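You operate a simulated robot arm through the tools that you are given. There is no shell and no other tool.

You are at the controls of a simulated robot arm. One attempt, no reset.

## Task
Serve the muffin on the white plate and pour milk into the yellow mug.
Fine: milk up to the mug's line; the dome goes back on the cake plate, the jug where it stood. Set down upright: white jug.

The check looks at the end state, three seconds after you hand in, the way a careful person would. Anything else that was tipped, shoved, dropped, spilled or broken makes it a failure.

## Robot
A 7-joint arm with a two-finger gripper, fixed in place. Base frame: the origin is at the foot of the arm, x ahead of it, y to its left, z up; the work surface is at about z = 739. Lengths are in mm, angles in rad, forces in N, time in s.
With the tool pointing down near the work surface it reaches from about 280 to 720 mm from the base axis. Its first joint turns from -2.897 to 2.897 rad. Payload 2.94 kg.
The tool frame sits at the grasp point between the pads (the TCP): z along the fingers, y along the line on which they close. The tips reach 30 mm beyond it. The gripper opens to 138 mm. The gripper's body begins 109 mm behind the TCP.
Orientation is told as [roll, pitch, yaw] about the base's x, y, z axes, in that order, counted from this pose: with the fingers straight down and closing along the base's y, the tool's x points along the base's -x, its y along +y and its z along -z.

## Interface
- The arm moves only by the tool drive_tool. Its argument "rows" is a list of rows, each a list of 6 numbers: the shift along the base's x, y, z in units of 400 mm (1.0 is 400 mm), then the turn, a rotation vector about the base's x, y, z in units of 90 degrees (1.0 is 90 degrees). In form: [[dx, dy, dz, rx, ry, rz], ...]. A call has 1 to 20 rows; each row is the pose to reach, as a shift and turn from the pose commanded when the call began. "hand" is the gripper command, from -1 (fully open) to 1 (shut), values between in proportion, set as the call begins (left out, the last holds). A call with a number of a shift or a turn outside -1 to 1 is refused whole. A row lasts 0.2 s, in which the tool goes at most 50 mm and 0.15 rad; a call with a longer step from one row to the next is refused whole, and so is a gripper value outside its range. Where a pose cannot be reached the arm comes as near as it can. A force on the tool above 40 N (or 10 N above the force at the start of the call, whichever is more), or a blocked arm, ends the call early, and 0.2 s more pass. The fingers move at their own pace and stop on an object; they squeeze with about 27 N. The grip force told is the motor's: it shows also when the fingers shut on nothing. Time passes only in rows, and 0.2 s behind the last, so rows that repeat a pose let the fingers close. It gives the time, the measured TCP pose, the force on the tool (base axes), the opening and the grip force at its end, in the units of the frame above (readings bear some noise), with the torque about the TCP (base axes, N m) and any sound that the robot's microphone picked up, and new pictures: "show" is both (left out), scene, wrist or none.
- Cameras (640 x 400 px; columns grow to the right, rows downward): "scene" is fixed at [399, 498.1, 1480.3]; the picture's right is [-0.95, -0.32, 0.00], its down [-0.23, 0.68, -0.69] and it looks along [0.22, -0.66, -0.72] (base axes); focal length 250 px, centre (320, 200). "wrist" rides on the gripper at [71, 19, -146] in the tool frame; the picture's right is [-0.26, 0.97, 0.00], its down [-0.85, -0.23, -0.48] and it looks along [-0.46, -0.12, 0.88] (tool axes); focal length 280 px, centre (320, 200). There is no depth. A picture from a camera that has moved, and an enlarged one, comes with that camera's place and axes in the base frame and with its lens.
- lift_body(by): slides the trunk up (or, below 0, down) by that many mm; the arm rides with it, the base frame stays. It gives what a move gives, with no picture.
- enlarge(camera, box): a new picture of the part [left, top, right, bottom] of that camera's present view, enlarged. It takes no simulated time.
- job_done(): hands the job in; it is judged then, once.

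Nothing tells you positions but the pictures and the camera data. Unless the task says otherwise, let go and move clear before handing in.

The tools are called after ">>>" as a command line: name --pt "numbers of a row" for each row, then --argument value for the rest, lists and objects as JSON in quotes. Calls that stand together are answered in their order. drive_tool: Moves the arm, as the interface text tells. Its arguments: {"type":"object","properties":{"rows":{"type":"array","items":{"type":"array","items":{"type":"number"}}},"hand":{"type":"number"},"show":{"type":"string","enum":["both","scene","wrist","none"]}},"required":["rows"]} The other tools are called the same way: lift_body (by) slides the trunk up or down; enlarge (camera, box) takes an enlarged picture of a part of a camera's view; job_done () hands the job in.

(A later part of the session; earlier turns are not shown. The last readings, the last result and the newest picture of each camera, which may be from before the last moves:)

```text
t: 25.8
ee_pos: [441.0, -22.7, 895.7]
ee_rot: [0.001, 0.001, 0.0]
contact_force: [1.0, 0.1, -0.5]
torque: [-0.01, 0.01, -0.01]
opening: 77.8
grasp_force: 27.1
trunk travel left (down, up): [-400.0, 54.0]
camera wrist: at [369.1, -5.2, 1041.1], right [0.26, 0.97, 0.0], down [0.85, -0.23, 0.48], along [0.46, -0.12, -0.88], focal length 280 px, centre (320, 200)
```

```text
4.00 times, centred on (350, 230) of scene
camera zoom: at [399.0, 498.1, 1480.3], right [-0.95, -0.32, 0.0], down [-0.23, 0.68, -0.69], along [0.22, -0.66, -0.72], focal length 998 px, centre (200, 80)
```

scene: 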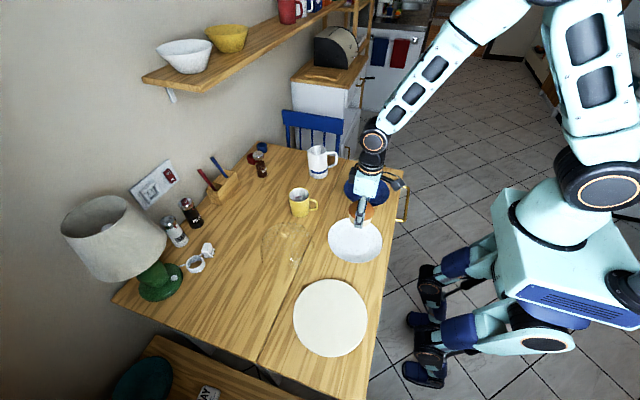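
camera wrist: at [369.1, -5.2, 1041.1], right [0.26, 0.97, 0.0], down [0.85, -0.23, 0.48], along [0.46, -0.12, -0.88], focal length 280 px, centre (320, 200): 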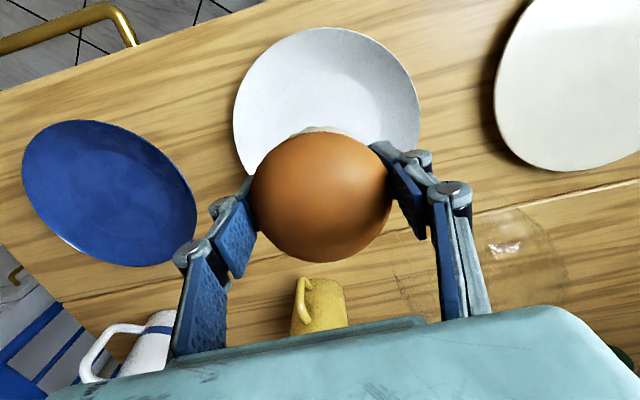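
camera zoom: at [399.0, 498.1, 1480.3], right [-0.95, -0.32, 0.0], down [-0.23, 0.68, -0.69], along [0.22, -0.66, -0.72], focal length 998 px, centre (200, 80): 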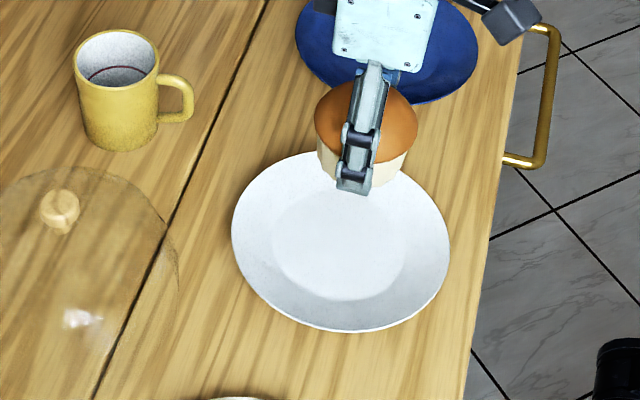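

The white plate's centre is about (446, -20.5). I shift 5 mm, lower the muffin to just above the plate and then descend in small steps.

>>> drive_tool --pt "0.0125 0.001 -0.05 0 0 0" --pt "0.0125 0.001 -0.13 0 0 0" --pt "0.0125 0.001 -0.2 0 0 0" --pt "0.0125 0.001 -0.235 0 0 0" --pt "0.0125 0.001 -0.245 0 0 0" --pt "0.0125 0.001 -0.245 0 0 0"

>>> enlarge --camera "scene" --box '[300, 190, 400, 270]'

>>> drive_tool --pt "0 0 -0.005 0 0 0" --pt "0 0 -0.01 0 0 0" --show "none"

>>> drive_tool --pt "0 0 -0.004 0 0 0" --pt "0 0 -0.007 0 0 0" --show "none"

```text
t: 27.2
ee_pos: [447.0, -21.7, 796.5]
ee_rot: [0.001, 0.0, -0.001]
contact_force: [0.4, 0.0, -0.1]
torque: [0.06, 0.02, -0.02]
opening: 77.9
grasp_force: 26.8
trunk travel left (down, up): [-400.0, 54.0]
camera wrist: at [374.2, -3.4, 942.9], right [0.26, 0.97, 0.0], down [0.85, -0.23, 0.48], along [0.46, -0.12, -0.88], focal length 280 px, centre (320, 200)
```

scene: 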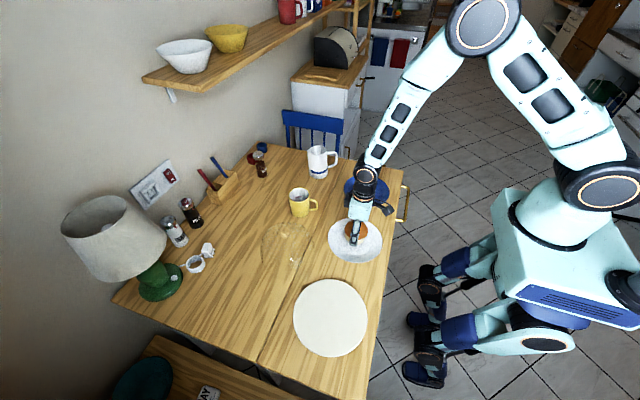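
wrist: 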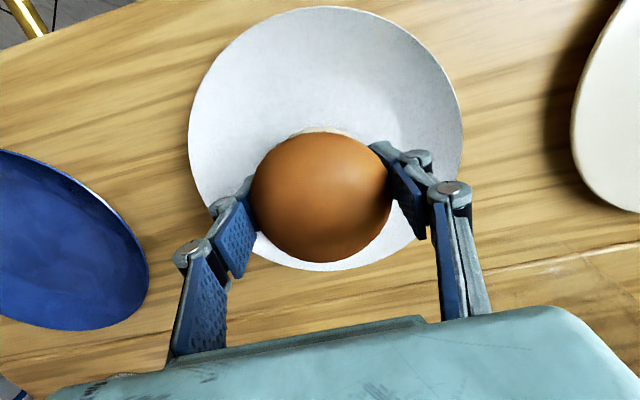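

```text
5.00 times, centred on (350, 230) of scene
camera zoom: at [399.0, 498.1, 1480.3], right [-0.95, -0.32, 0.0], down [-0.23, 0.68, -0.69], along [0.22, -0.66, -0.72], focal length 1248 px, centre (170, 50)
```

zoom: 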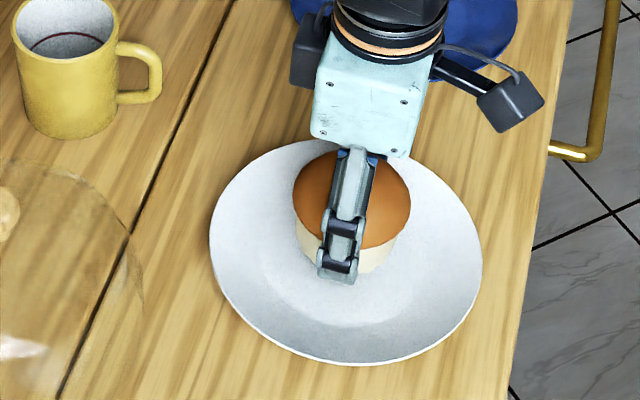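

```text
t: 27.8
ee_pos: [445.6, -20.7, 792.9]
ee_rot: [0.0, 0.002, 0.0]
contact_force: [-0.4, 0.3, -0.7]
torque: [0.02, -0.02, 0.01]
opening: 77.8
grasp_force: 27.2
trunk travel left (down, up): [-400.0, 54.0]
```

```text
t: 28.4
ee_pos: [445.8, -21.1, 790.6]
ee_rot: [-0.001, -0.001, 0.0]
contact_force: [0.1, -0.1, -0.8]
torque: [-0.04, 0.05, -0.01]
opening: 77.9
grasp_force: 26.7
trunk travel left (down, up): [-400.0, 54.0]
```

The muffin hangs over the plate's middle; I continue down in small steps until it touches.

>>> drive_tool --pt "0 0 -0.003 0 0 0" --pt "0 0 -0.006 0 0 0" --show "none"

>>> drive_tool --pt "0 0 -0.003 0 0 0" --pt "0 0 -0.006 0 0 0" --show "none"

>>> drive_tool --pt "0 0 -0.003 0 0 0" --pt "0 0 -0.005 0 0 0" --show "wrist"

>>> enlarge --camera "scene" --box '[300, 190, 400, 270]'

```text
t: 29.0
ee_pos: [446.1, -21.6, 788.2]
ee_rot: [0.001, -0.001, 0.0]
contact_force: [-0.7, -0.3, -0.4]
torque: [0.01, 0.0, -0.01]
opening: 77.8
grasp_force: 27.4
trunk travel left (down, up): [-400.0, 54.0]
```

```text
t: 29.6
ee_pos: [446.0, -21.2, 785.1]
ee_rot: [-0.001, 0.001, 0.001]
contact_force: [0.1, 0.4, -0.9]
torque: [-0.02, 0.0, -0.02]
opening: 77.6
grasp_force: 27.0
trunk travel left (down, up): [-400.0, 54.0]
```

```text
t: 30.2
ee_pos: [446.1, -21.5, 783.5]
ee_rot: [0.002, 0.0, 0.0]
contact_force: [0.6, 0.1, -0.7]
torque: [-0.03, -0.02, -0.01]
opening: 77.9
grasp_force: 26.6
trunk travel left (down, up): [-400.0, 54.0]
camera wrist: at [374.5, -3.7, 929.6], right [0.26, 0.97, 0.0], down [0.85, -0.23, 0.48], along [0.46, -0.12, -0.88], focal length 280 px, centre (320, 200)
```

wrist: 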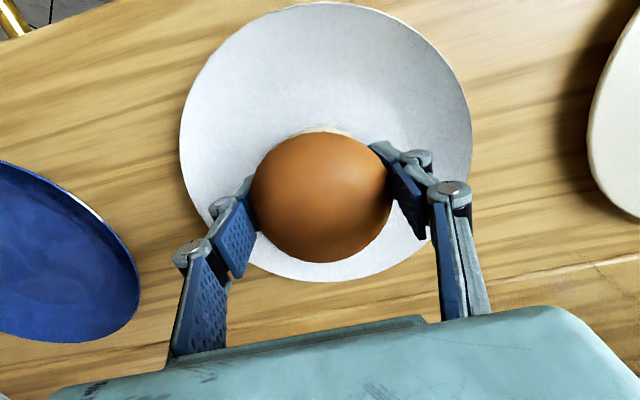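

```text
5.00 times, centred on (350, 230) of scene
camera zoom: at [399.0, 498.1, 1480.3], right [-0.95, -0.32, 0.0], down [-0.23, 0.68, -0.69], along [0.22, -0.66, -0.72], focal length 1248 px, centre (170, 50)
```

zoom: 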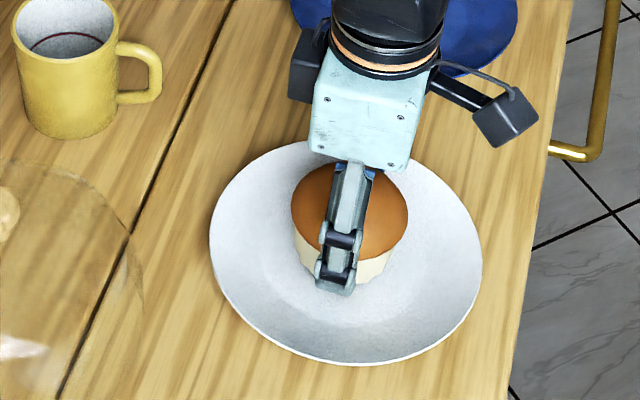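

>>> drive_tool --pt "0 0 -0.003 0 0 0" --pt "0 0 -0.005 0 0 0" --show "none"

>>> drive_tool --pt "0 0 -0.003 0 0 0" --pt "0 0 -0.005 0 0 0" --show "none"

```text
t: 30.8
ee_pos: [446.2, -20.8, 780.6]
ee_rot: [0.0, 0.0, 0.001]
contact_force: [0.2, -0.1, 0.3]
torque: [-0.01, 0.01, 0.0]
opening: 77.5
grasp_force: 27.1
trunk travel left (down, up): [-400.0, 54.0]
```

```text
t: 31.4
ee_pos: [445.8, -21.7, 780.5]
ee_rot: [0.001, 0.0, 0.001]
contact_force: [-2.3, 0.5, 5.0]
torque: [-0.01, 0.04, 0.04]
opening: 77.6
grasp_force: 26.3
trunk travel left (down, up): [-400.0, 54.0]
```

The muffin has touched the plate. I ease up slightly, open the fingers moderately and rise.

>>> drive_tool --pt "0 0 0.003 0 0 0" --show "none"

>>> drive_tool --pt "0 0 0.001 0 0 0" --pt "0 0 0.002 0 0 0" --pt "0 0 0.002 0 0 0" --hand -0.5 --show "wrist"

>>> drive_tool --pt "0 0 0.05 0 0 0" --pt "0 0 0.15 0 0 0" --pt "0 0 0.25 0 0 0" --pt "0 0 0.35 0 0 0" --pt "0 0 0.45 0 0 0" --pt "0 0 0.55 0 0 0" --pt "0 0 0.55 0 0 0"

>>> enlarge --camera "scene" --box '[300, 190, 400, 270]'

```text
t: 31.8
ee_pos: [446.9, -21.2, 780.7]
ee_rot: [-0.001, 0.0, 0.0]
contact_force: [-0.6, 1.0, -0.7]
torque: [0.03, 0.0, 0.0]
opening: 77.4
grasp_force: 27.0
trunk travel left (down, up): [-400.0, 54.0]
```

```text
t: 32.6
ee_pos: [446.8, -20.6, 781.8]
ee_rot: [0.0, -0.001, -0.002]
contact_force: [-0.4, 0.4, 0.0]
torque: [-0.03, 0.03, -0.03]
opening: 103.5
grasp_force: 0.0
trunk travel left (down, up): [-400.0, 54.0]
camera wrist: at [374.3, -3.5, 927.6], right [0.26, 0.97, 0.0], down [0.85, -0.23, 0.48], along [0.46, -0.12, -0.88], focal length 280 px, centre (320, 200)
```

wrist: 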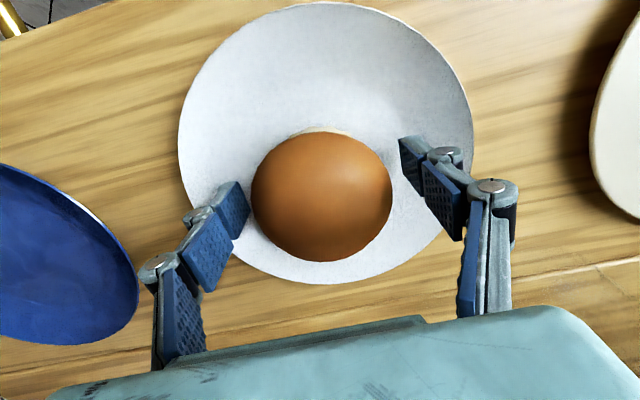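

```text
t: 34.2
ee_pos: [445.8, -22.3, 1003.2]
ee_rot: [-0.001, 0.0, 0.0]
contact_force: [-0.1, -0.5, 0.1]
torque: [0.01, -0.04, -0.01]
opening: 103.3
grasp_force: 0.1
trunk travel left (down, up): [-400.0, 54.0]
camera wrist: at [373.8, -4.1, 1148.2], right [0.26, 0.97, 0.0], down [0.85, -0.23, 0.48], along [0.46, -0.12, -0.88], focal length 280 px, centre (320, 200)
```

scene: 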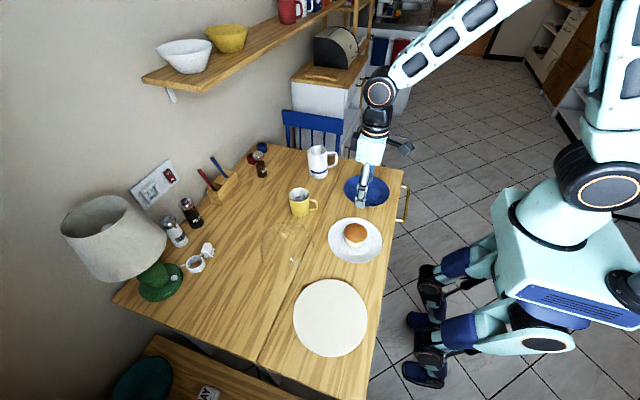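
wrist: 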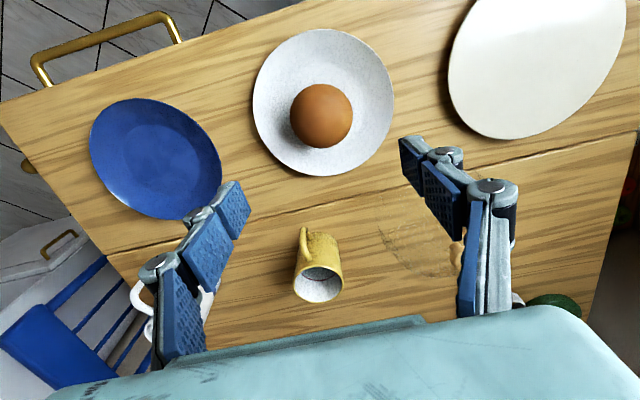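

```text
5.00 times, centred on (350, 230) of scene
camera zoom: at [399.0, 498.1, 1480.3], right [-0.95, -0.32, 0.0], down [-0.23, 0.68, -0.69], along [0.22, -0.66, -0.72], focal length 1248 px, centre (170, 50)
```

zoom: 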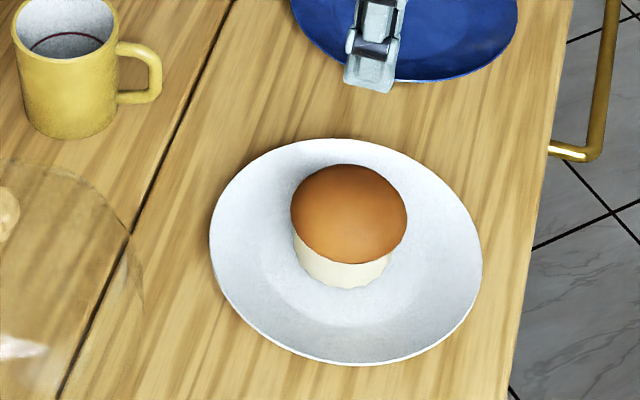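

The muffin sits upright in the middle of the white plate. Next I fetch the dome, returning to exactly where I let go of its knob.

>>> drive_tool --pt "0.08 0.054 0 0 0 0" --pt "0.16 0.108 0 0 0 0" --pt "0.24 0.162 0 0 0 0" --pt "0.32 0.216 0 0 0 0" --pt "0.4 0.27 -0.02 0 0 0" --pt "0.46 0.31 -0.06 0 0 0" --pt "0.487 0.327 -0.12 0 0 0" --pt "0.487 0.327 -0.15 0 0 0" --pt "0.487 0.327 -0.15 0 0 0" --hand 0.1

>>> enlarge --camera "wrist" --box '[220, 80, 420, 280]'

```text
t: 36.2
ee_pos: [639.6, 110.3, 941.9]
ee_rot: [0.0, -0.001, -0.001]
contact_force: [0.1, 0.9, 0.5]
torque: [-0.03, 0.0, 0.0]
opening: 62.3
grasp_force: 0.2
trunk travel left (down, up): [-400.0, 54.0]
camera wrist: at [568.6, 128.0, 1086.9], right [0.26, 0.97, 0.0], down [0.85, -0.23, 0.48], along [0.46, -0.12, -0.88], focal length 280 px, centre (320, 200)
```

scene: 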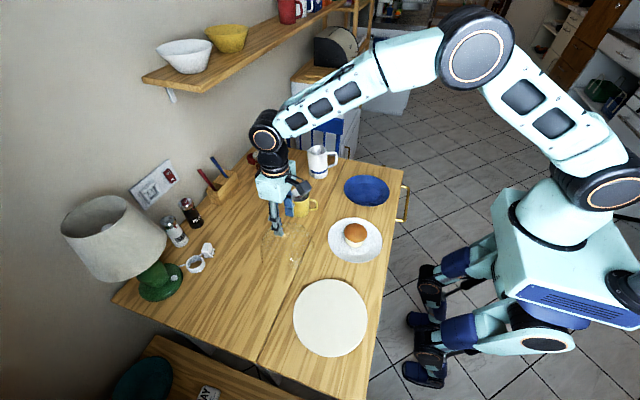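
wrist: 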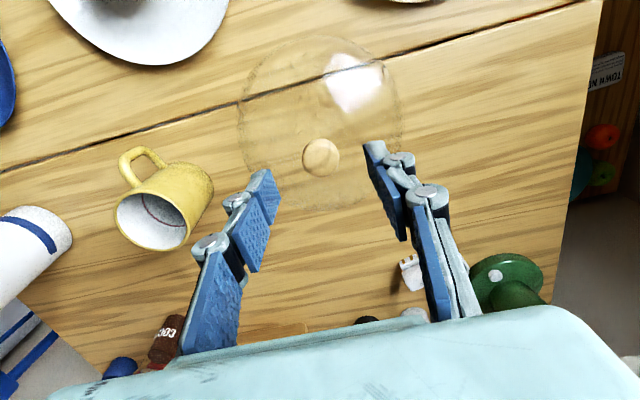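

```text
2.00 times, centred on (320, 180) of wrist
camera zoom: at [568.6, 128.0, 1086.9], right [0.26, 0.97, 0.0], down [0.85, -0.23, 0.48], along [0.46, -0.12, -0.88], focal length 561 px, centre (320, 240)
```

zoom: 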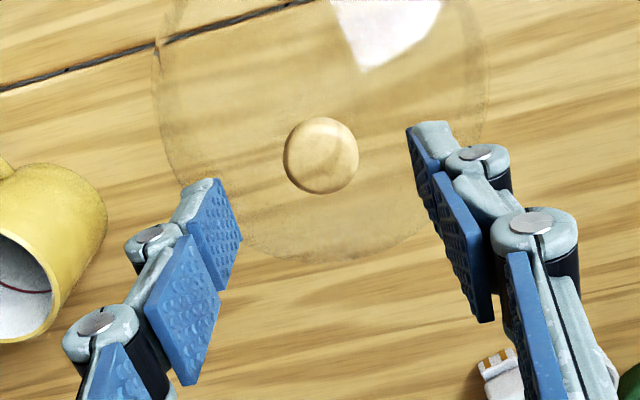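

The knob is right under the gripper. I lower, close, and lift the dome.

>>> drive_tool --pt "0 0 -0.05 0 0 0" --pt "0 0 -0.1 0 0 0" --pt "0 0 -0.116 0 0 0" --pt "0 0 -0.116 0 0 0" --show "none"

>>> drive_tool --pt "0 0 0 0 0 0" --pt "0 0 0 0 0 0" --pt "0 0 0 0 0 0" --hand 1

>>> drive_tool --pt "0 0 0.02 0 0 0" --pt "0 0 0.06 0 0 0" --pt "0 0 0.12 0 0 0" --pt "0 0 0.18 0 0 0" --pt "0 0 0.24 0 0 0" --pt "0 0 0.24 0 0 0"

```text
t: 37.2
ee_pos: [640.8, 110.2, 895.7]
ee_rot: [0.0, 0.0, 0.001]
contact_force: [-0.3, 0.7, 0.4]
torque: [0.0, -0.01, 0.01]
opening: 62.1
grasp_force: 0.1
trunk travel left (down, up): [-400.0, 54.0]
```

```text
t: 38.0
ee_pos: [641.5, 110.5, 895.9]
ee_rot: [0.0, -0.001, 0.0]
contact_force: [-0.5, -0.8, 0.6]
torque: [-0.02, -0.04, 0.04]
opening: 28.7
grasp_force: 26.7
trunk travel left (down, up): [-400.0, 54.0]
camera wrist: at [569.3, 127.8, 1041.4], right [0.26, 0.97, 0.0], down [0.85, -0.23, 0.48], along [0.46, -0.12, -0.88], focal length 280 px, centre (320, 200)
```

scene: 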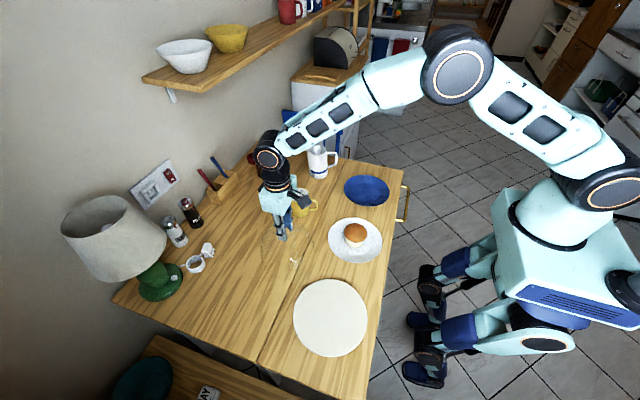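
wrist: 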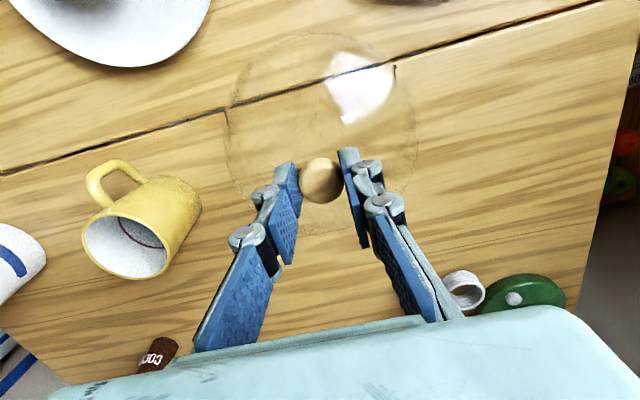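

```text
t: 39.4
ee_pos: [641.4, 109.4, 991.9]
ee_rot: [0.0, 0.003, 0.001]
contact_force: [-1.2, -0.4, -4.2]
torque: [0.0, 0.0, 0.0]
opening: 28.9
grasp_force: 27.3
trunk travel left (down, up): [-400.0, 54.0]
camera wrist: at [569.8, 127.0, 1136.8], right [0.26, 0.97, 0.0], down [0.85, -0.23, 0.48], along [0.46, -0.12, -0.88], focal length 280 px, centre (320, 200)
```

scene: 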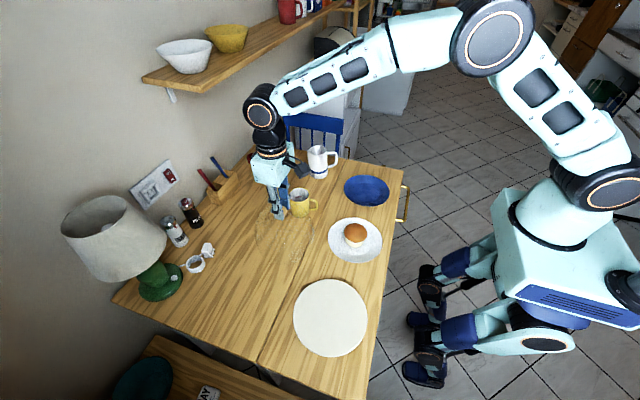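
wrist: 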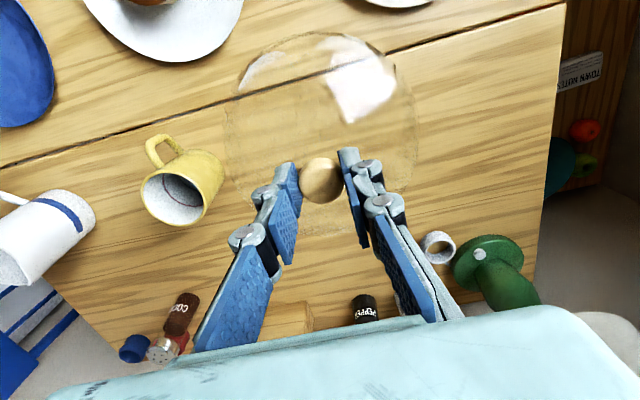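

The dome is held. I carry it back over the cake plate and lower it to just above its former height.

>>> drive_tool --pt "-0.04 0.03 0 0 0 0" --pt "-0.12 0.09 0 0 0 0" --pt "-0.2 0.15 0 0 0 0" --pt "-0.28 0.21 0 0 0 0" --pt "-0.36 0.27 0 0 0 0" --pt "-0.43 0.32 0 0 0 0" --pt "-0.4725 0.3525 0 0 0 0" --pt "-0.4725 0.3525 -0.06 0 0 0" --pt "-0.4725 0.3525 -0.12 0 0 0" --pt "-0.4725 0.3525 -0.17 0 0 0" --pt "-0.4725 0.3525 -0.185 0 0 0" --pt "-0.4725 0.3525 -0.185 0 0 0"

>>> enlarge --camera "scene" --box '[270, 260, 400, 370]'

>>> enlarge --camera "wrist" --box '[200, 0, 440, 240]'

```text
t: 42.0
ee_pos: [452.2, 249.5, 917.0]
ee_rot: [-0.001, 0.0, 0.0]
contact_force: [-0.7, -0.5, -3.5]
torque: [-0.01, 0.03, 0.01]
opening: 28.7
grasp_force: 26.8
trunk travel left (down, up): [-400.0, 54.0]
camera wrist: at [380.3, 268.4, 1062.6], right [0.26, 0.97, 0.0], down [0.85, -0.23, 0.48], along [0.46, -0.12, -0.88], focal length 280 px, centre (320, 200)
```

scene: 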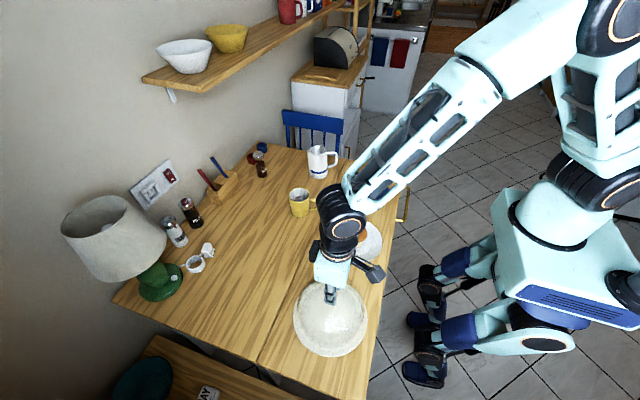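
wrist: 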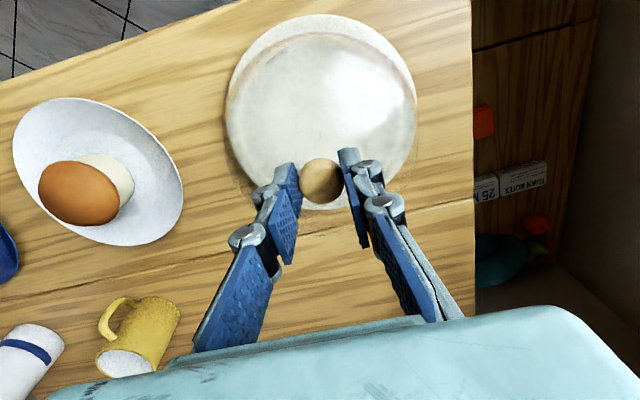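

```text
3.64 times, centred on (335, 315) of scene
camera zoom: at [399.0, 498.1, 1480.3], right [-0.95, -0.32, 0.0], down [-0.23, 0.68, -0.69], along [0.22, -0.66, -0.72], focal length 908 px, centre (266, -218)
```

zoom: 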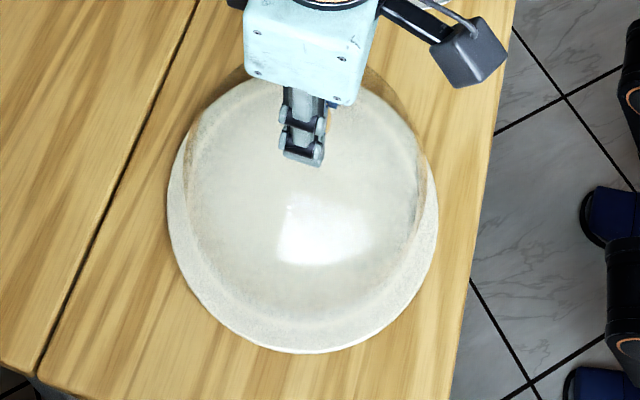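

```text
1.67 times, centred on (320, 120) of wrist
camera zoom: at [380.3, 268.4, 1062.6], right [0.26, 0.97, 0.0], down [0.85, -0.23, 0.48], along [0.46, -0.12, -0.88], focal length 467 px, centre (320, 333)
```

zoom: 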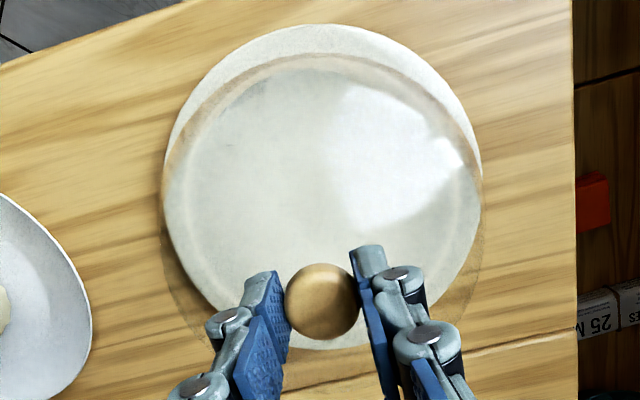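

Alignment matches the original. I lower the last few millimetres step by step.

>>> drive_tool --pt "0 0 -0.005 0 0 0" --pt "0 0 -0.009 0 0 0" --show "none"

>>> drive_tool --pt "0 0 -0.002 0 0 0" --pt "0 0 -0.004 0 0 0" --show "none"

>>> drive_tool --pt "0 0 -0.002 0 0 0" --pt "0 0 -0.004 0 0 0" --show "none"

```text
t: 42.6
ee_pos: [451.1, 251.3, 913.1]
ee_rot: [0.0, 0.0, 0.0]
contact_force: [0.0, 0.0, -3.4]
torque: [0.03, 0.01, 0.0]
opening: 28.8
grasp_force: 26.4
trunk travel left (down, up): [-400.0, 54.0]
```

```text
t: 43.2
ee_pos: [451.8, 251.1, 912.4]
ee_rot: [0.001, -0.001, 0.001]
contact_force: [-1.0, -0.3, 2.6]
torque: [-0.06, -0.35, -0.05]
opening: 28.6
grasp_force: 26.8
trunk travel left (down, up): [-400.0, 54.0]
```

```text
t: 43.8
ee_pos: [451.2, 251.0, 911.6]
ee_rot: [0.002, -0.002, 0.001]
contact_force: [-4.5, 0.9, 12.6]
torque: [-0.01, -0.33, 0.04]
opening: 28.9
grasp_force: 27.0
trunk travel left (down, up): [-400.0, 54.0]
```

The dome is seated on the cake plate at its original height. I ease off, open and rise.

>>> drive_tool --pt "0 0 0.004 0 0 0" --show "none"

>>> drive_tool --pt "0 0 0 0 0 0" --pt "0 0 0 0 0 0" --pt "0 0 0 0 0 0" --hand 0.1 --show "wrist"

>>> drive_tool --pt "0 0 0.03 0 0 0" --pt "0 0 0.1 0 0 0" --pt "0 0 0.2 0 0 0" --pt "0 0 0.3 0 0 0" --pt "0 0 0.3 0 0 0"

>>> enlarge --camera "scene" --box '[270, 260, 400, 370]'

```text
t: 44.2
ee_pos: [451.4, 250.8, 912.3]
ee_rot: [0.001, 0.002, 0.0]
contact_force: [-2.2, 1.3, 5.5]
torque: [0.09, -0.4, 0.04]
opening: 28.7
grasp_force: 27.3
trunk travel left (down, up): [-400.0, 54.0]
```

```text
t: 45.0
ee_pos: [451.9, 251.1, 912.0]
ee_rot: [0.0, 0.001, -0.001]
contact_force: [0.2, 0.0, -0.7]
torque: [0.02, 0.01, 0.03]
opening: 62.2
grasp_force: 0.0
trunk travel left (down, up): [-400.0, 54.0]
camera wrist: at [379.9, 268.4, 1057.8], right [0.26, 0.97, 0.0], down [0.85, -0.23, 0.48], along [0.46, -0.12, -0.88], focal length 280 px, centre (320, 200)
```

wrist: 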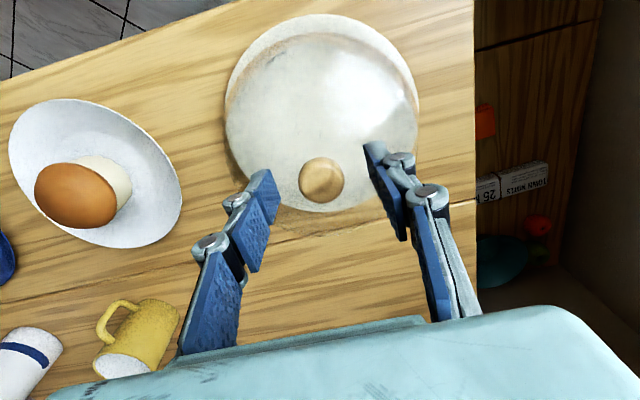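

```text
t: 46.2
ee_pos: [453.1, 250.2, 1033.5]
ee_rot: [0.001, 0.001, 0.0]
contact_force: [-0.5, -0.3, -0.3]
torque: [0.01, 0.01, -0.02]
opening: 62.3
grasp_force: 0.1
trunk travel left (down, up): [-400.0, 54.0]
camera wrist: at [381.6, 268.2, 1178.7], right [0.26, 0.96, 0.0], down [0.85, -0.23, 0.48], along [0.46, -0.12, -0.88], focal length 280 px, centre (320, 200)
```

scene: 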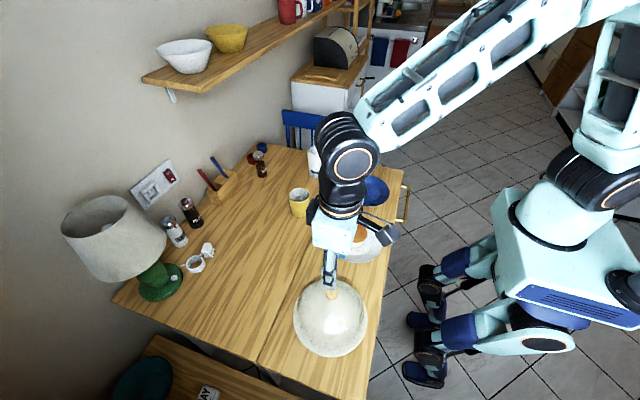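
wrist: 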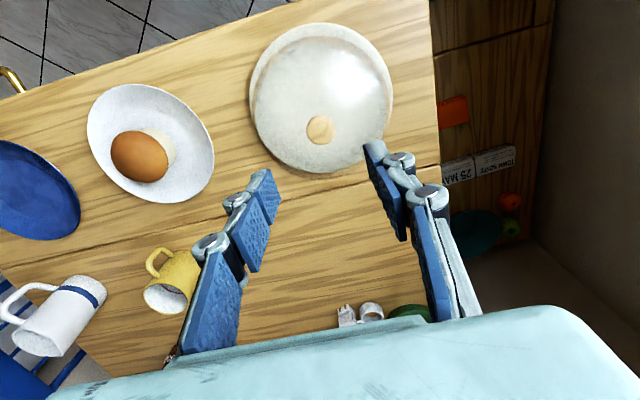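

```text
3.64 times, centred on (335, 315) of scene
camera zoom: at [399.0, 498.1, 1480.3], right [-0.95, -0.32, 0.0], down [-0.23, 0.68, -0.69], along [0.22, -0.66, -0.72], focal length 908 px, centre (266, -218)
```

zoom: 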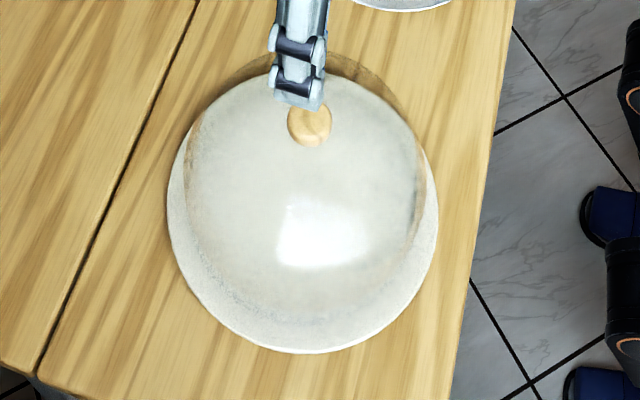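

The dome is back in place. Now I move to view the jug and mug from above.

>>> drive_tool --pt "0.03 -0.09 0 0 0 0" --pt "0.06 -0.19 0 0 0 0" --pt "0.09 -0.29 0 0 0 0" --pt "0.12 -0.39 0 0 0 0" --pt "0.15 -0.49 0.01 0 0 0" --pt "0.18 -0.59 0.02 0 0 0" --pt "0.21 -0.69 0.03 0 0 0" --pt "0.24 -0.79 0.04 0 0 0" --pt "0.27 -0.89 0.05 0 0 0" --pt "0.27 -0.96 0.05 0 0 0" --pt "0.27 -0.96 0.05 0 0 0" --hand -1

>>> enlarge --camera "wrist" --box '[220, 100, 460, 300]'

>>> enlarge --camera "scene" --box '[270, 130, 370, 230]'

```text
t: 48.6
ee_pos: [559.5, -134.5, 1051.7]
ee_rot: [-0.002, -0.001, 0.001]
contact_force: [-0.6, -0.1, 1.0]
torque: [-0.01, 0.01, 0.03]
opening: 138.1
grasp_force: 0.1
trunk travel left (down, up): [-400.0, 54.0]
camera wrist: at [487.7, -116.4, 1197.6], right [0.26, 0.97, 0.0], down [0.85, -0.23, 0.48], along [0.46, -0.12, -0.88], focal length 280 px, centre (320, 200)
```

scene: 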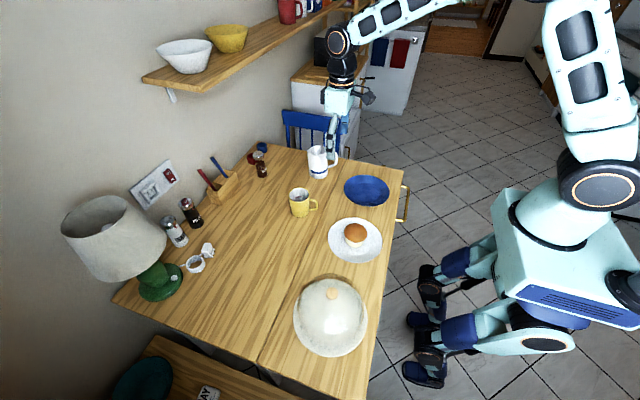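
wrist: 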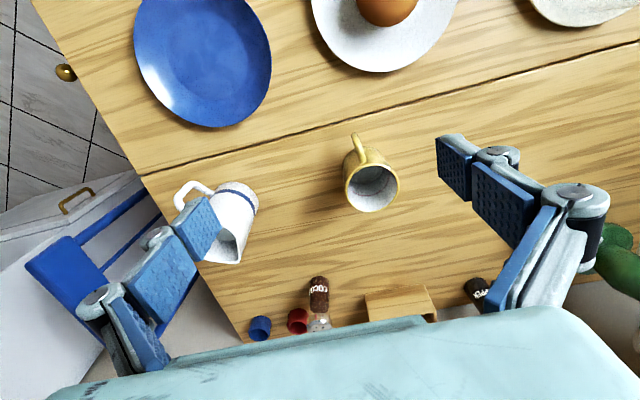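

```text
2.00 times, centred on (340, 200) of wrist
camera zoom: at [487.7, -116.4, 1197.6], right [0.26, 0.97, 0.0], down [0.85, -0.23, 0.48], along [0.46, -0.12, -0.88], focal length 561 px, centre (280, 200)
```

zoom: 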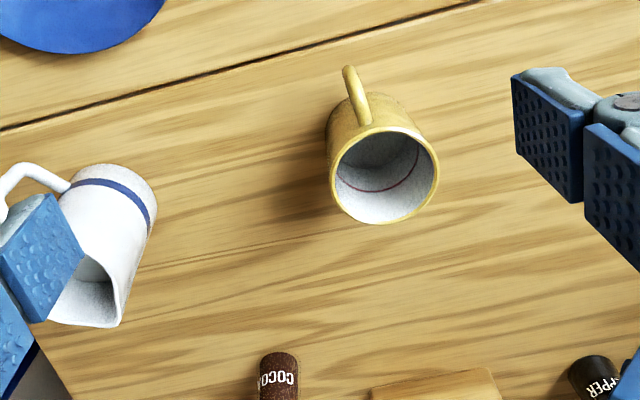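

```text
4.00 times, centred on (320, 180) of scene
camera zoom: at [399.0, 498.1, 1480.3], right [-0.95, -0.32, 0.0], down [-0.23, 0.68, -0.69], along [0.22, -0.66, -0.72], focal length 998 px, centre (320, 280)
```

zoom: 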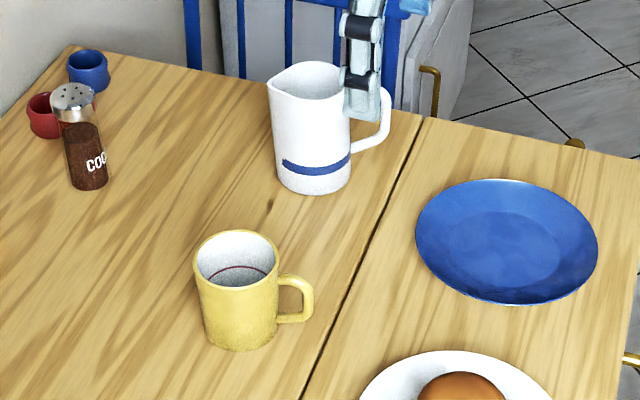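

The mug rim is centred at about (679, -90.5, 834), its red line about 40 mm below the rim. I move nearer to the jug for an unobstructed view of it.

>>> drive_tool --pt "0.03 -0.11 0 0 0 0" --pt "0.06 -0.22 0 0 0 0" --pt "0.1 -0.33 0 0 0 0" --pt "0.1 -0.42 0 0 0 0" --pt "0.1 -0.42 0 0 0 0"

>>> enlarge --camera "wrist" --box '[230, 60, 430, 260]'

>>> enlarge --camera "scene" --box '[285, 130, 365, 200]'

```text
t: 49.8
ee_pos: [600.5, -302.8, 1049.1]
ee_rot: [-0.002, 0.0, -0.001]
contact_force: [0.4, -0.4, -0.3]
torque: [0.01, -0.02, 0.01]
opening: 138.1
grasp_force: 0.1
trunk travel left (down, up): [-400.0, 54.0]
camera wrist: at [528.0, -284.8, 1197.0], right [0.26, 0.97, 0.0], down [0.85, -0.23, 0.48], along [0.46, -0.12, -0.88], focal length 280 px, centre (320, 200)
```

scene: 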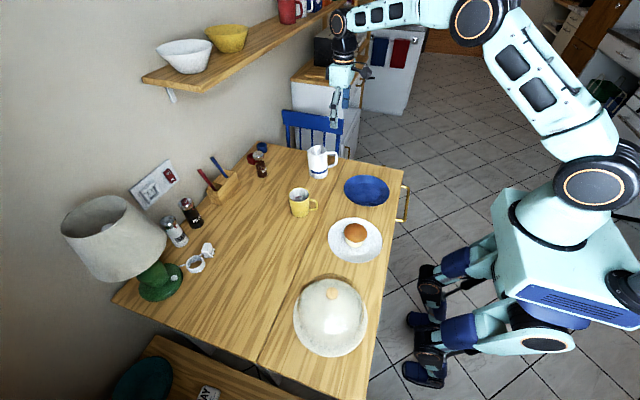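
wrist: 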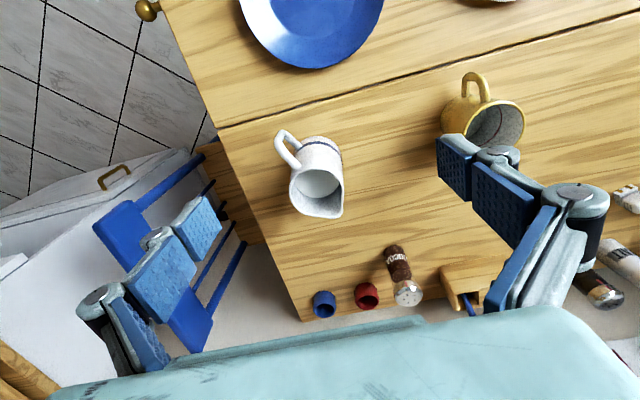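

```text
2.00 times, centred on (330, 160) of wrist
camera zoom: at [528.0, -284.8, 1197.0], right [0.26, 0.97, 0.0], down [0.85, -0.23, 0.48], along [0.46, -0.12, -0.88], focal length 561 px, centre (300, 280)
```

zoom: 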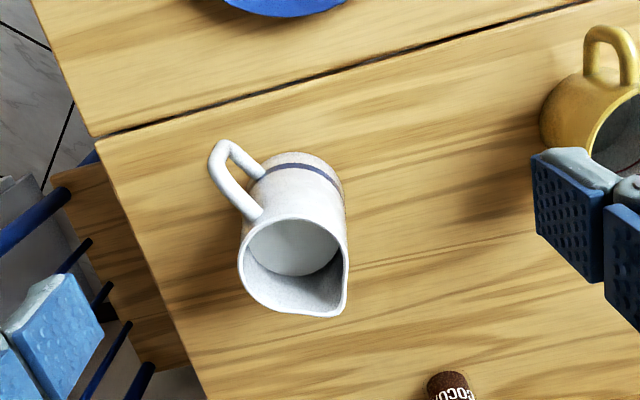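

```text
5.71 times, centred on (325, 165) of scene
camera zoom: at [399.0, 498.1, 1480.3], right [-0.95, -0.32, 0.0], down [-0.23, 0.68, -0.69], along [0.22, -0.66, -0.72], focal length 1426 px, centre (291, 400)
```

zoom: 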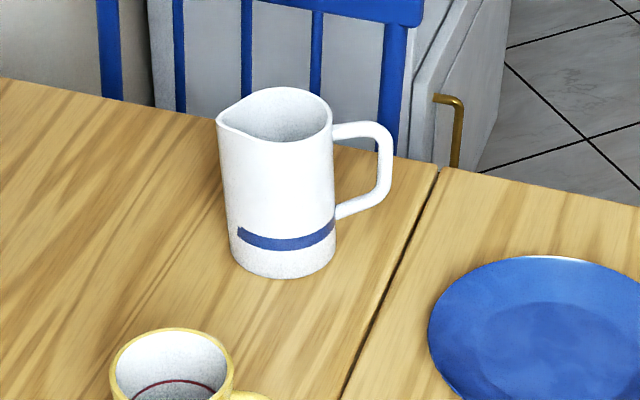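

The jug's axis is about (686.5, -332.5), rim z≈870, spout heading about 23° and handle opposite (toward the robot). I will grip the body with the handle between the fingers, so I yaw the tool 23° and pitch it 55° forward, stopping short of the jug.

>>> drive_tool --pt "0 0 0 0 0 0.08" --pt "0 0 0 0 0 0.16" --pt "0 0 0 0 0 0.23" --pt "0 0 0 0 0 0.2556" --pt "0 0 0 0 0 0.2556" --show "none"

>>> drive_tool --pt "-0.008 -0.025 -0.02 0.03 -0.07 0" --pt "-0.016 -0.05 -0.05 0.06 -0.141 0" --pt "-0.025 -0.075 -0.08 0.09 -0.211 0" --pt "-0.033 -0.1 -0.12 0.119 -0.281 0" --pt "-0.041 -0.125 -0.16 0.149 -0.352 0" --pt "-0.049 -0.15 -0.2 0.179 -0.422 0" --pt "-0.057 -0.175 -0.23 0.209 -0.492 0" --pt "-0.0657 -0.199 -0.256 0.2388 -0.5625 0" --pt "-0.0657 -0.199 -0.256 0.2388 -0.5625 0"

```text
t: 51.0
ee_pos: [600.0, -301.7, 1051.7]
ee_rot: [0.0, 0.0, 0.4]
contact_force: [0.0, -0.6, -0.3]
torque: [-0.03, -0.01, 0.01]
opening: 138.2
grasp_force: 0.0
trunk travel left (down, up): [-400.0, 54.0]
```

```text
t: 53.0
ee_pos: [573.2, -381.2, 950.5]
ee_rot: [0.0, -0.961, 0.402]
contact_force: [0.3, 0.1, -0.3]
torque: [-0.01, 0.0, -0.03]
opening: 137.8
grasp_force: 0.0
trunk travel left (down, up): [-400.0, 54.0]
camera wrist: at [417.9, -427.8, 975.8], right [-0.24, 0.95, 0.21], down [0.18, -0.17, 0.97], along [0.95, 0.27, -0.13], focal length 280 px, centre (320, 200)
```

scene: 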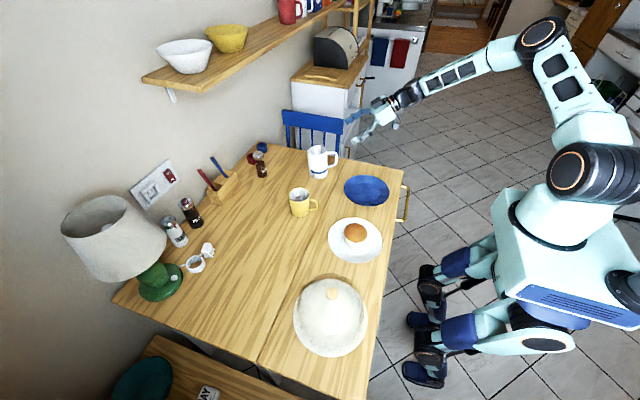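
wrist: 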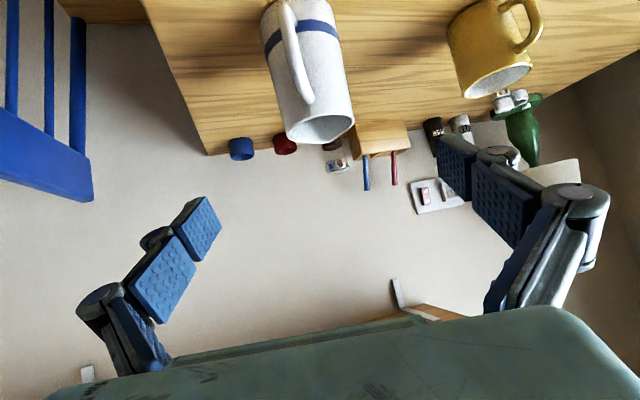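

The tilted pose is reached well. I enlarge this view of the jug to refine its axis and height.

>>> enlarge --camera "wrist" --box '[220, 0, 420, 160]'

>>> enlarge --camera "wrist" --box '[420, 0, 580, 120]'

```text
2.50 times, centred on (320, 80) of wrist
camera zoom: at [417.9, -427.8, 975.8], right [-0.24, 0.95, 0.21], down [0.18, -0.17, 0.97], along [0.95, 0.27, -0.13], focal length 701 px, centre (320, 500)
```

zoom: 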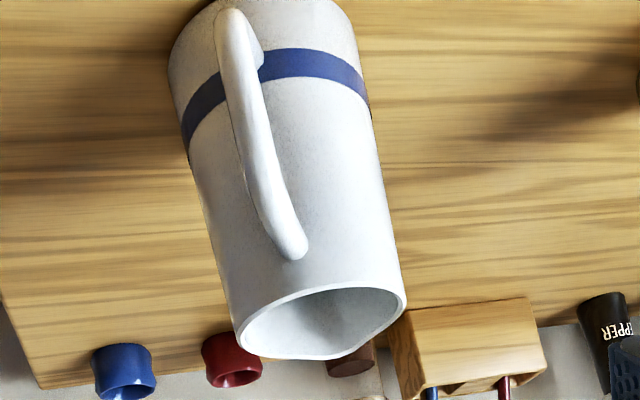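

```text
3.33 times, centred on (500, 60) of wrist
camera zoom: at [417.9, -427.8, 975.8], right [-0.24, 0.95, 0.21], down [0.18, -0.17, 0.97], along [0.95, 0.27, -0.13], focal length 935 px, centre (-280, 667)
```

zoom: 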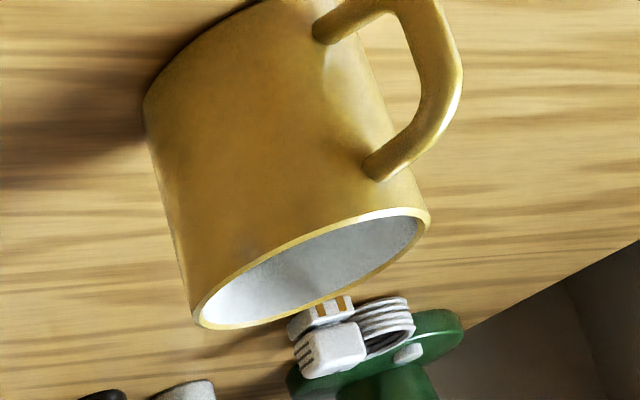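

The jug axis comes out at about (690, -333) with its rim at z≈862, and its handle lies in the plane of the tool. I go to the pre-grasp point and advance halfway along the finger direction, then check.

>>> drive_tool --pt "0.02 0.007 -0.08 0 0 0" --pt "0.04 0.0148 -0.16 0 0 0" --pt "0.0463 0.0148 -0.1935 0 0 0" --pt "0.107 0.041 -0.24 0 0 0" --pt "0.168 0.067 -0.2867 0 0 0" --pt "0.168 0.067 -0.2867 0 0 0"

>>> enlarge --camera "scene" --box '[285, 100, 425, 210]'

```text
t: 54.4
ee_pos: [639.1, -353.9, 834.8]
ee_rot: [-0.001, -0.962, 0.402]
contact_force: [-0.5, 0.2, -0.4]
torque: [-0.01, 0.02, -0.01]
opening: 138.4
grasp_force: 0.0
trunk travel left (down, up): [-400.0, 54.0]
camera wrist: at [484.2, -399.7, 861.3], right [-0.24, 0.95, 0.21], down [0.18, -0.17, 0.97], along [0.95, 0.27, -0.13], focal length 280 px, centre (320, 200)
```

scene: 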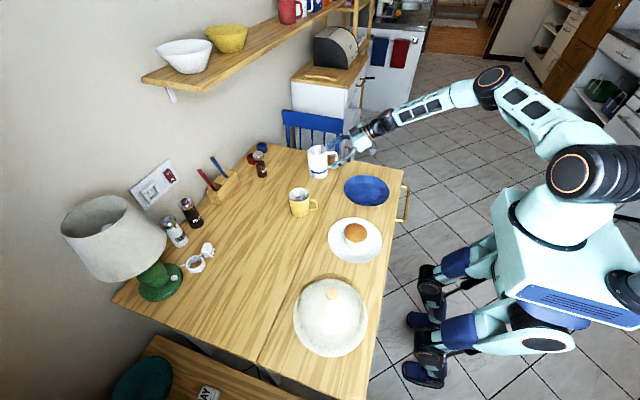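
wrist: 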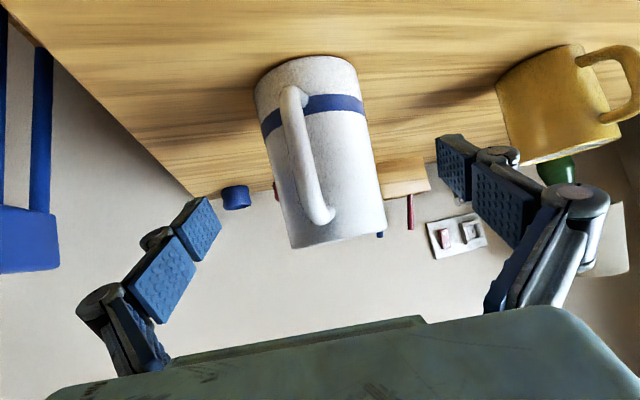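

```text
3.64 times, centred on (355, 155) of scene
camera zoom: at [399.0, 498.1, 1480.3], right [-0.95, -0.32, 0.0], down [-0.23, 0.68, -0.69], along [0.22, -0.66, -0.72], focal length 908 px, centre (193, 364)
```

zoom: 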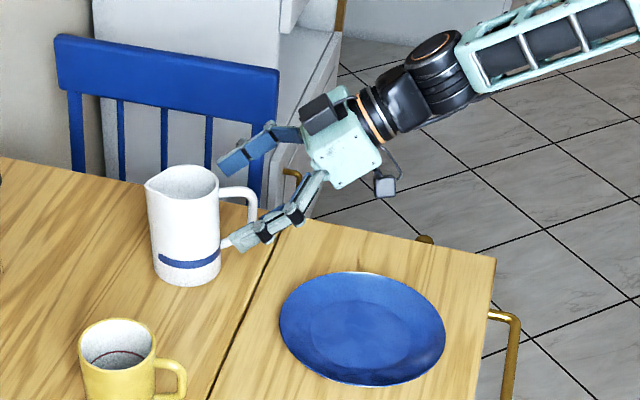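

The fingers straddle the jug symmetrically with the handle between them. I advance the rest of the way to the jug's axis.

>>> drive_tool --pt "0.04 0.017 -0.031 0 0 0" --pt "0.08 0.034 -0.062 0 0 0" --pt "0.11 0.0467 -0.084 0 0 0" --pt "0.1238 0.0525 -0.0938 0 0 0" --pt "0.1238 0.0525 -0.0938 0 0 0"

>>> enlarge --camera "scene" --box '[285, 110, 405, 210]'

```text
t: 55.6
ee_pos: [690.3, -332.9, 797.3]
ee_rot: [0.0, -0.959, 0.401]
contact_force: [-0.5, -0.5, 0.2]
torque: [0.01, -0.03, -0.02]
opening: 138.0
grasp_force: 0.2
trunk travel left (down, up): [-400.0, 54.0]
camera wrist: at [534.4, -379.3, 823.1], right [-0.24, 0.95, 0.21], down [0.18, -0.17, 0.97], along [0.95, 0.27, -0.13], focal length 280 px, centre (320, 200)
```

scene: 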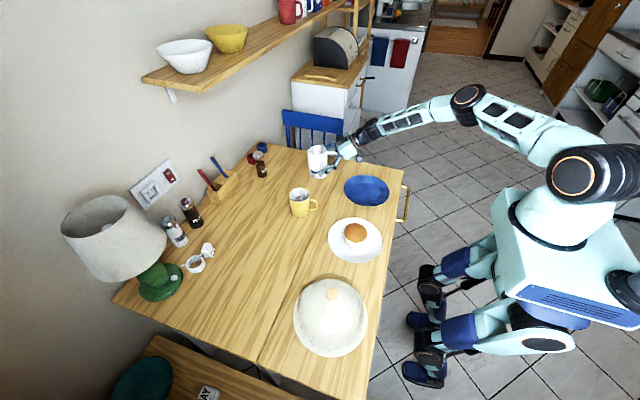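
wrist: 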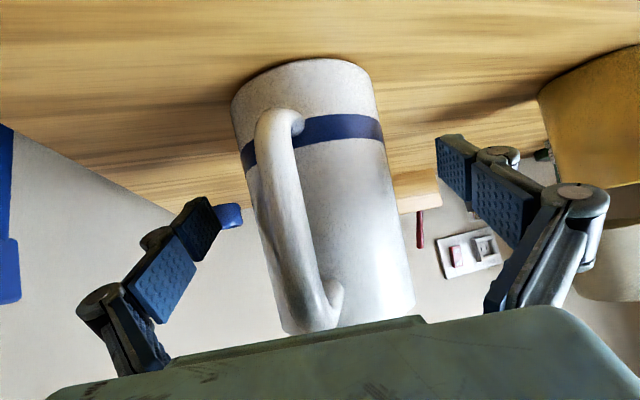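

```text
4.00 times, centred on (345, 160) of scene
camera zoom: at [399.0, 498.1, 1480.3], right [-0.95, -0.32, 0.0], down [-0.23, 0.68, -0.69], along [0.22, -0.66, -0.72], focal length 998 px, centre (220, 360)
```

zoom: 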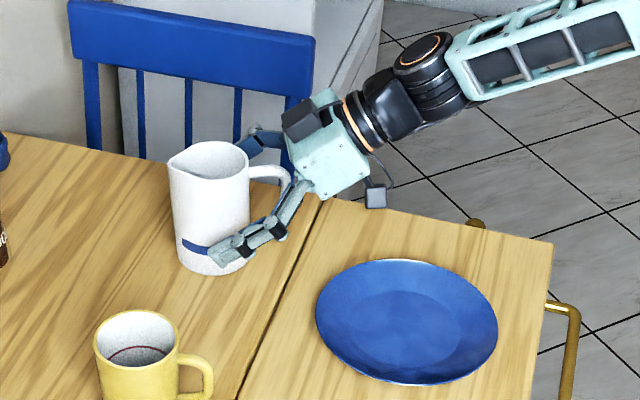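

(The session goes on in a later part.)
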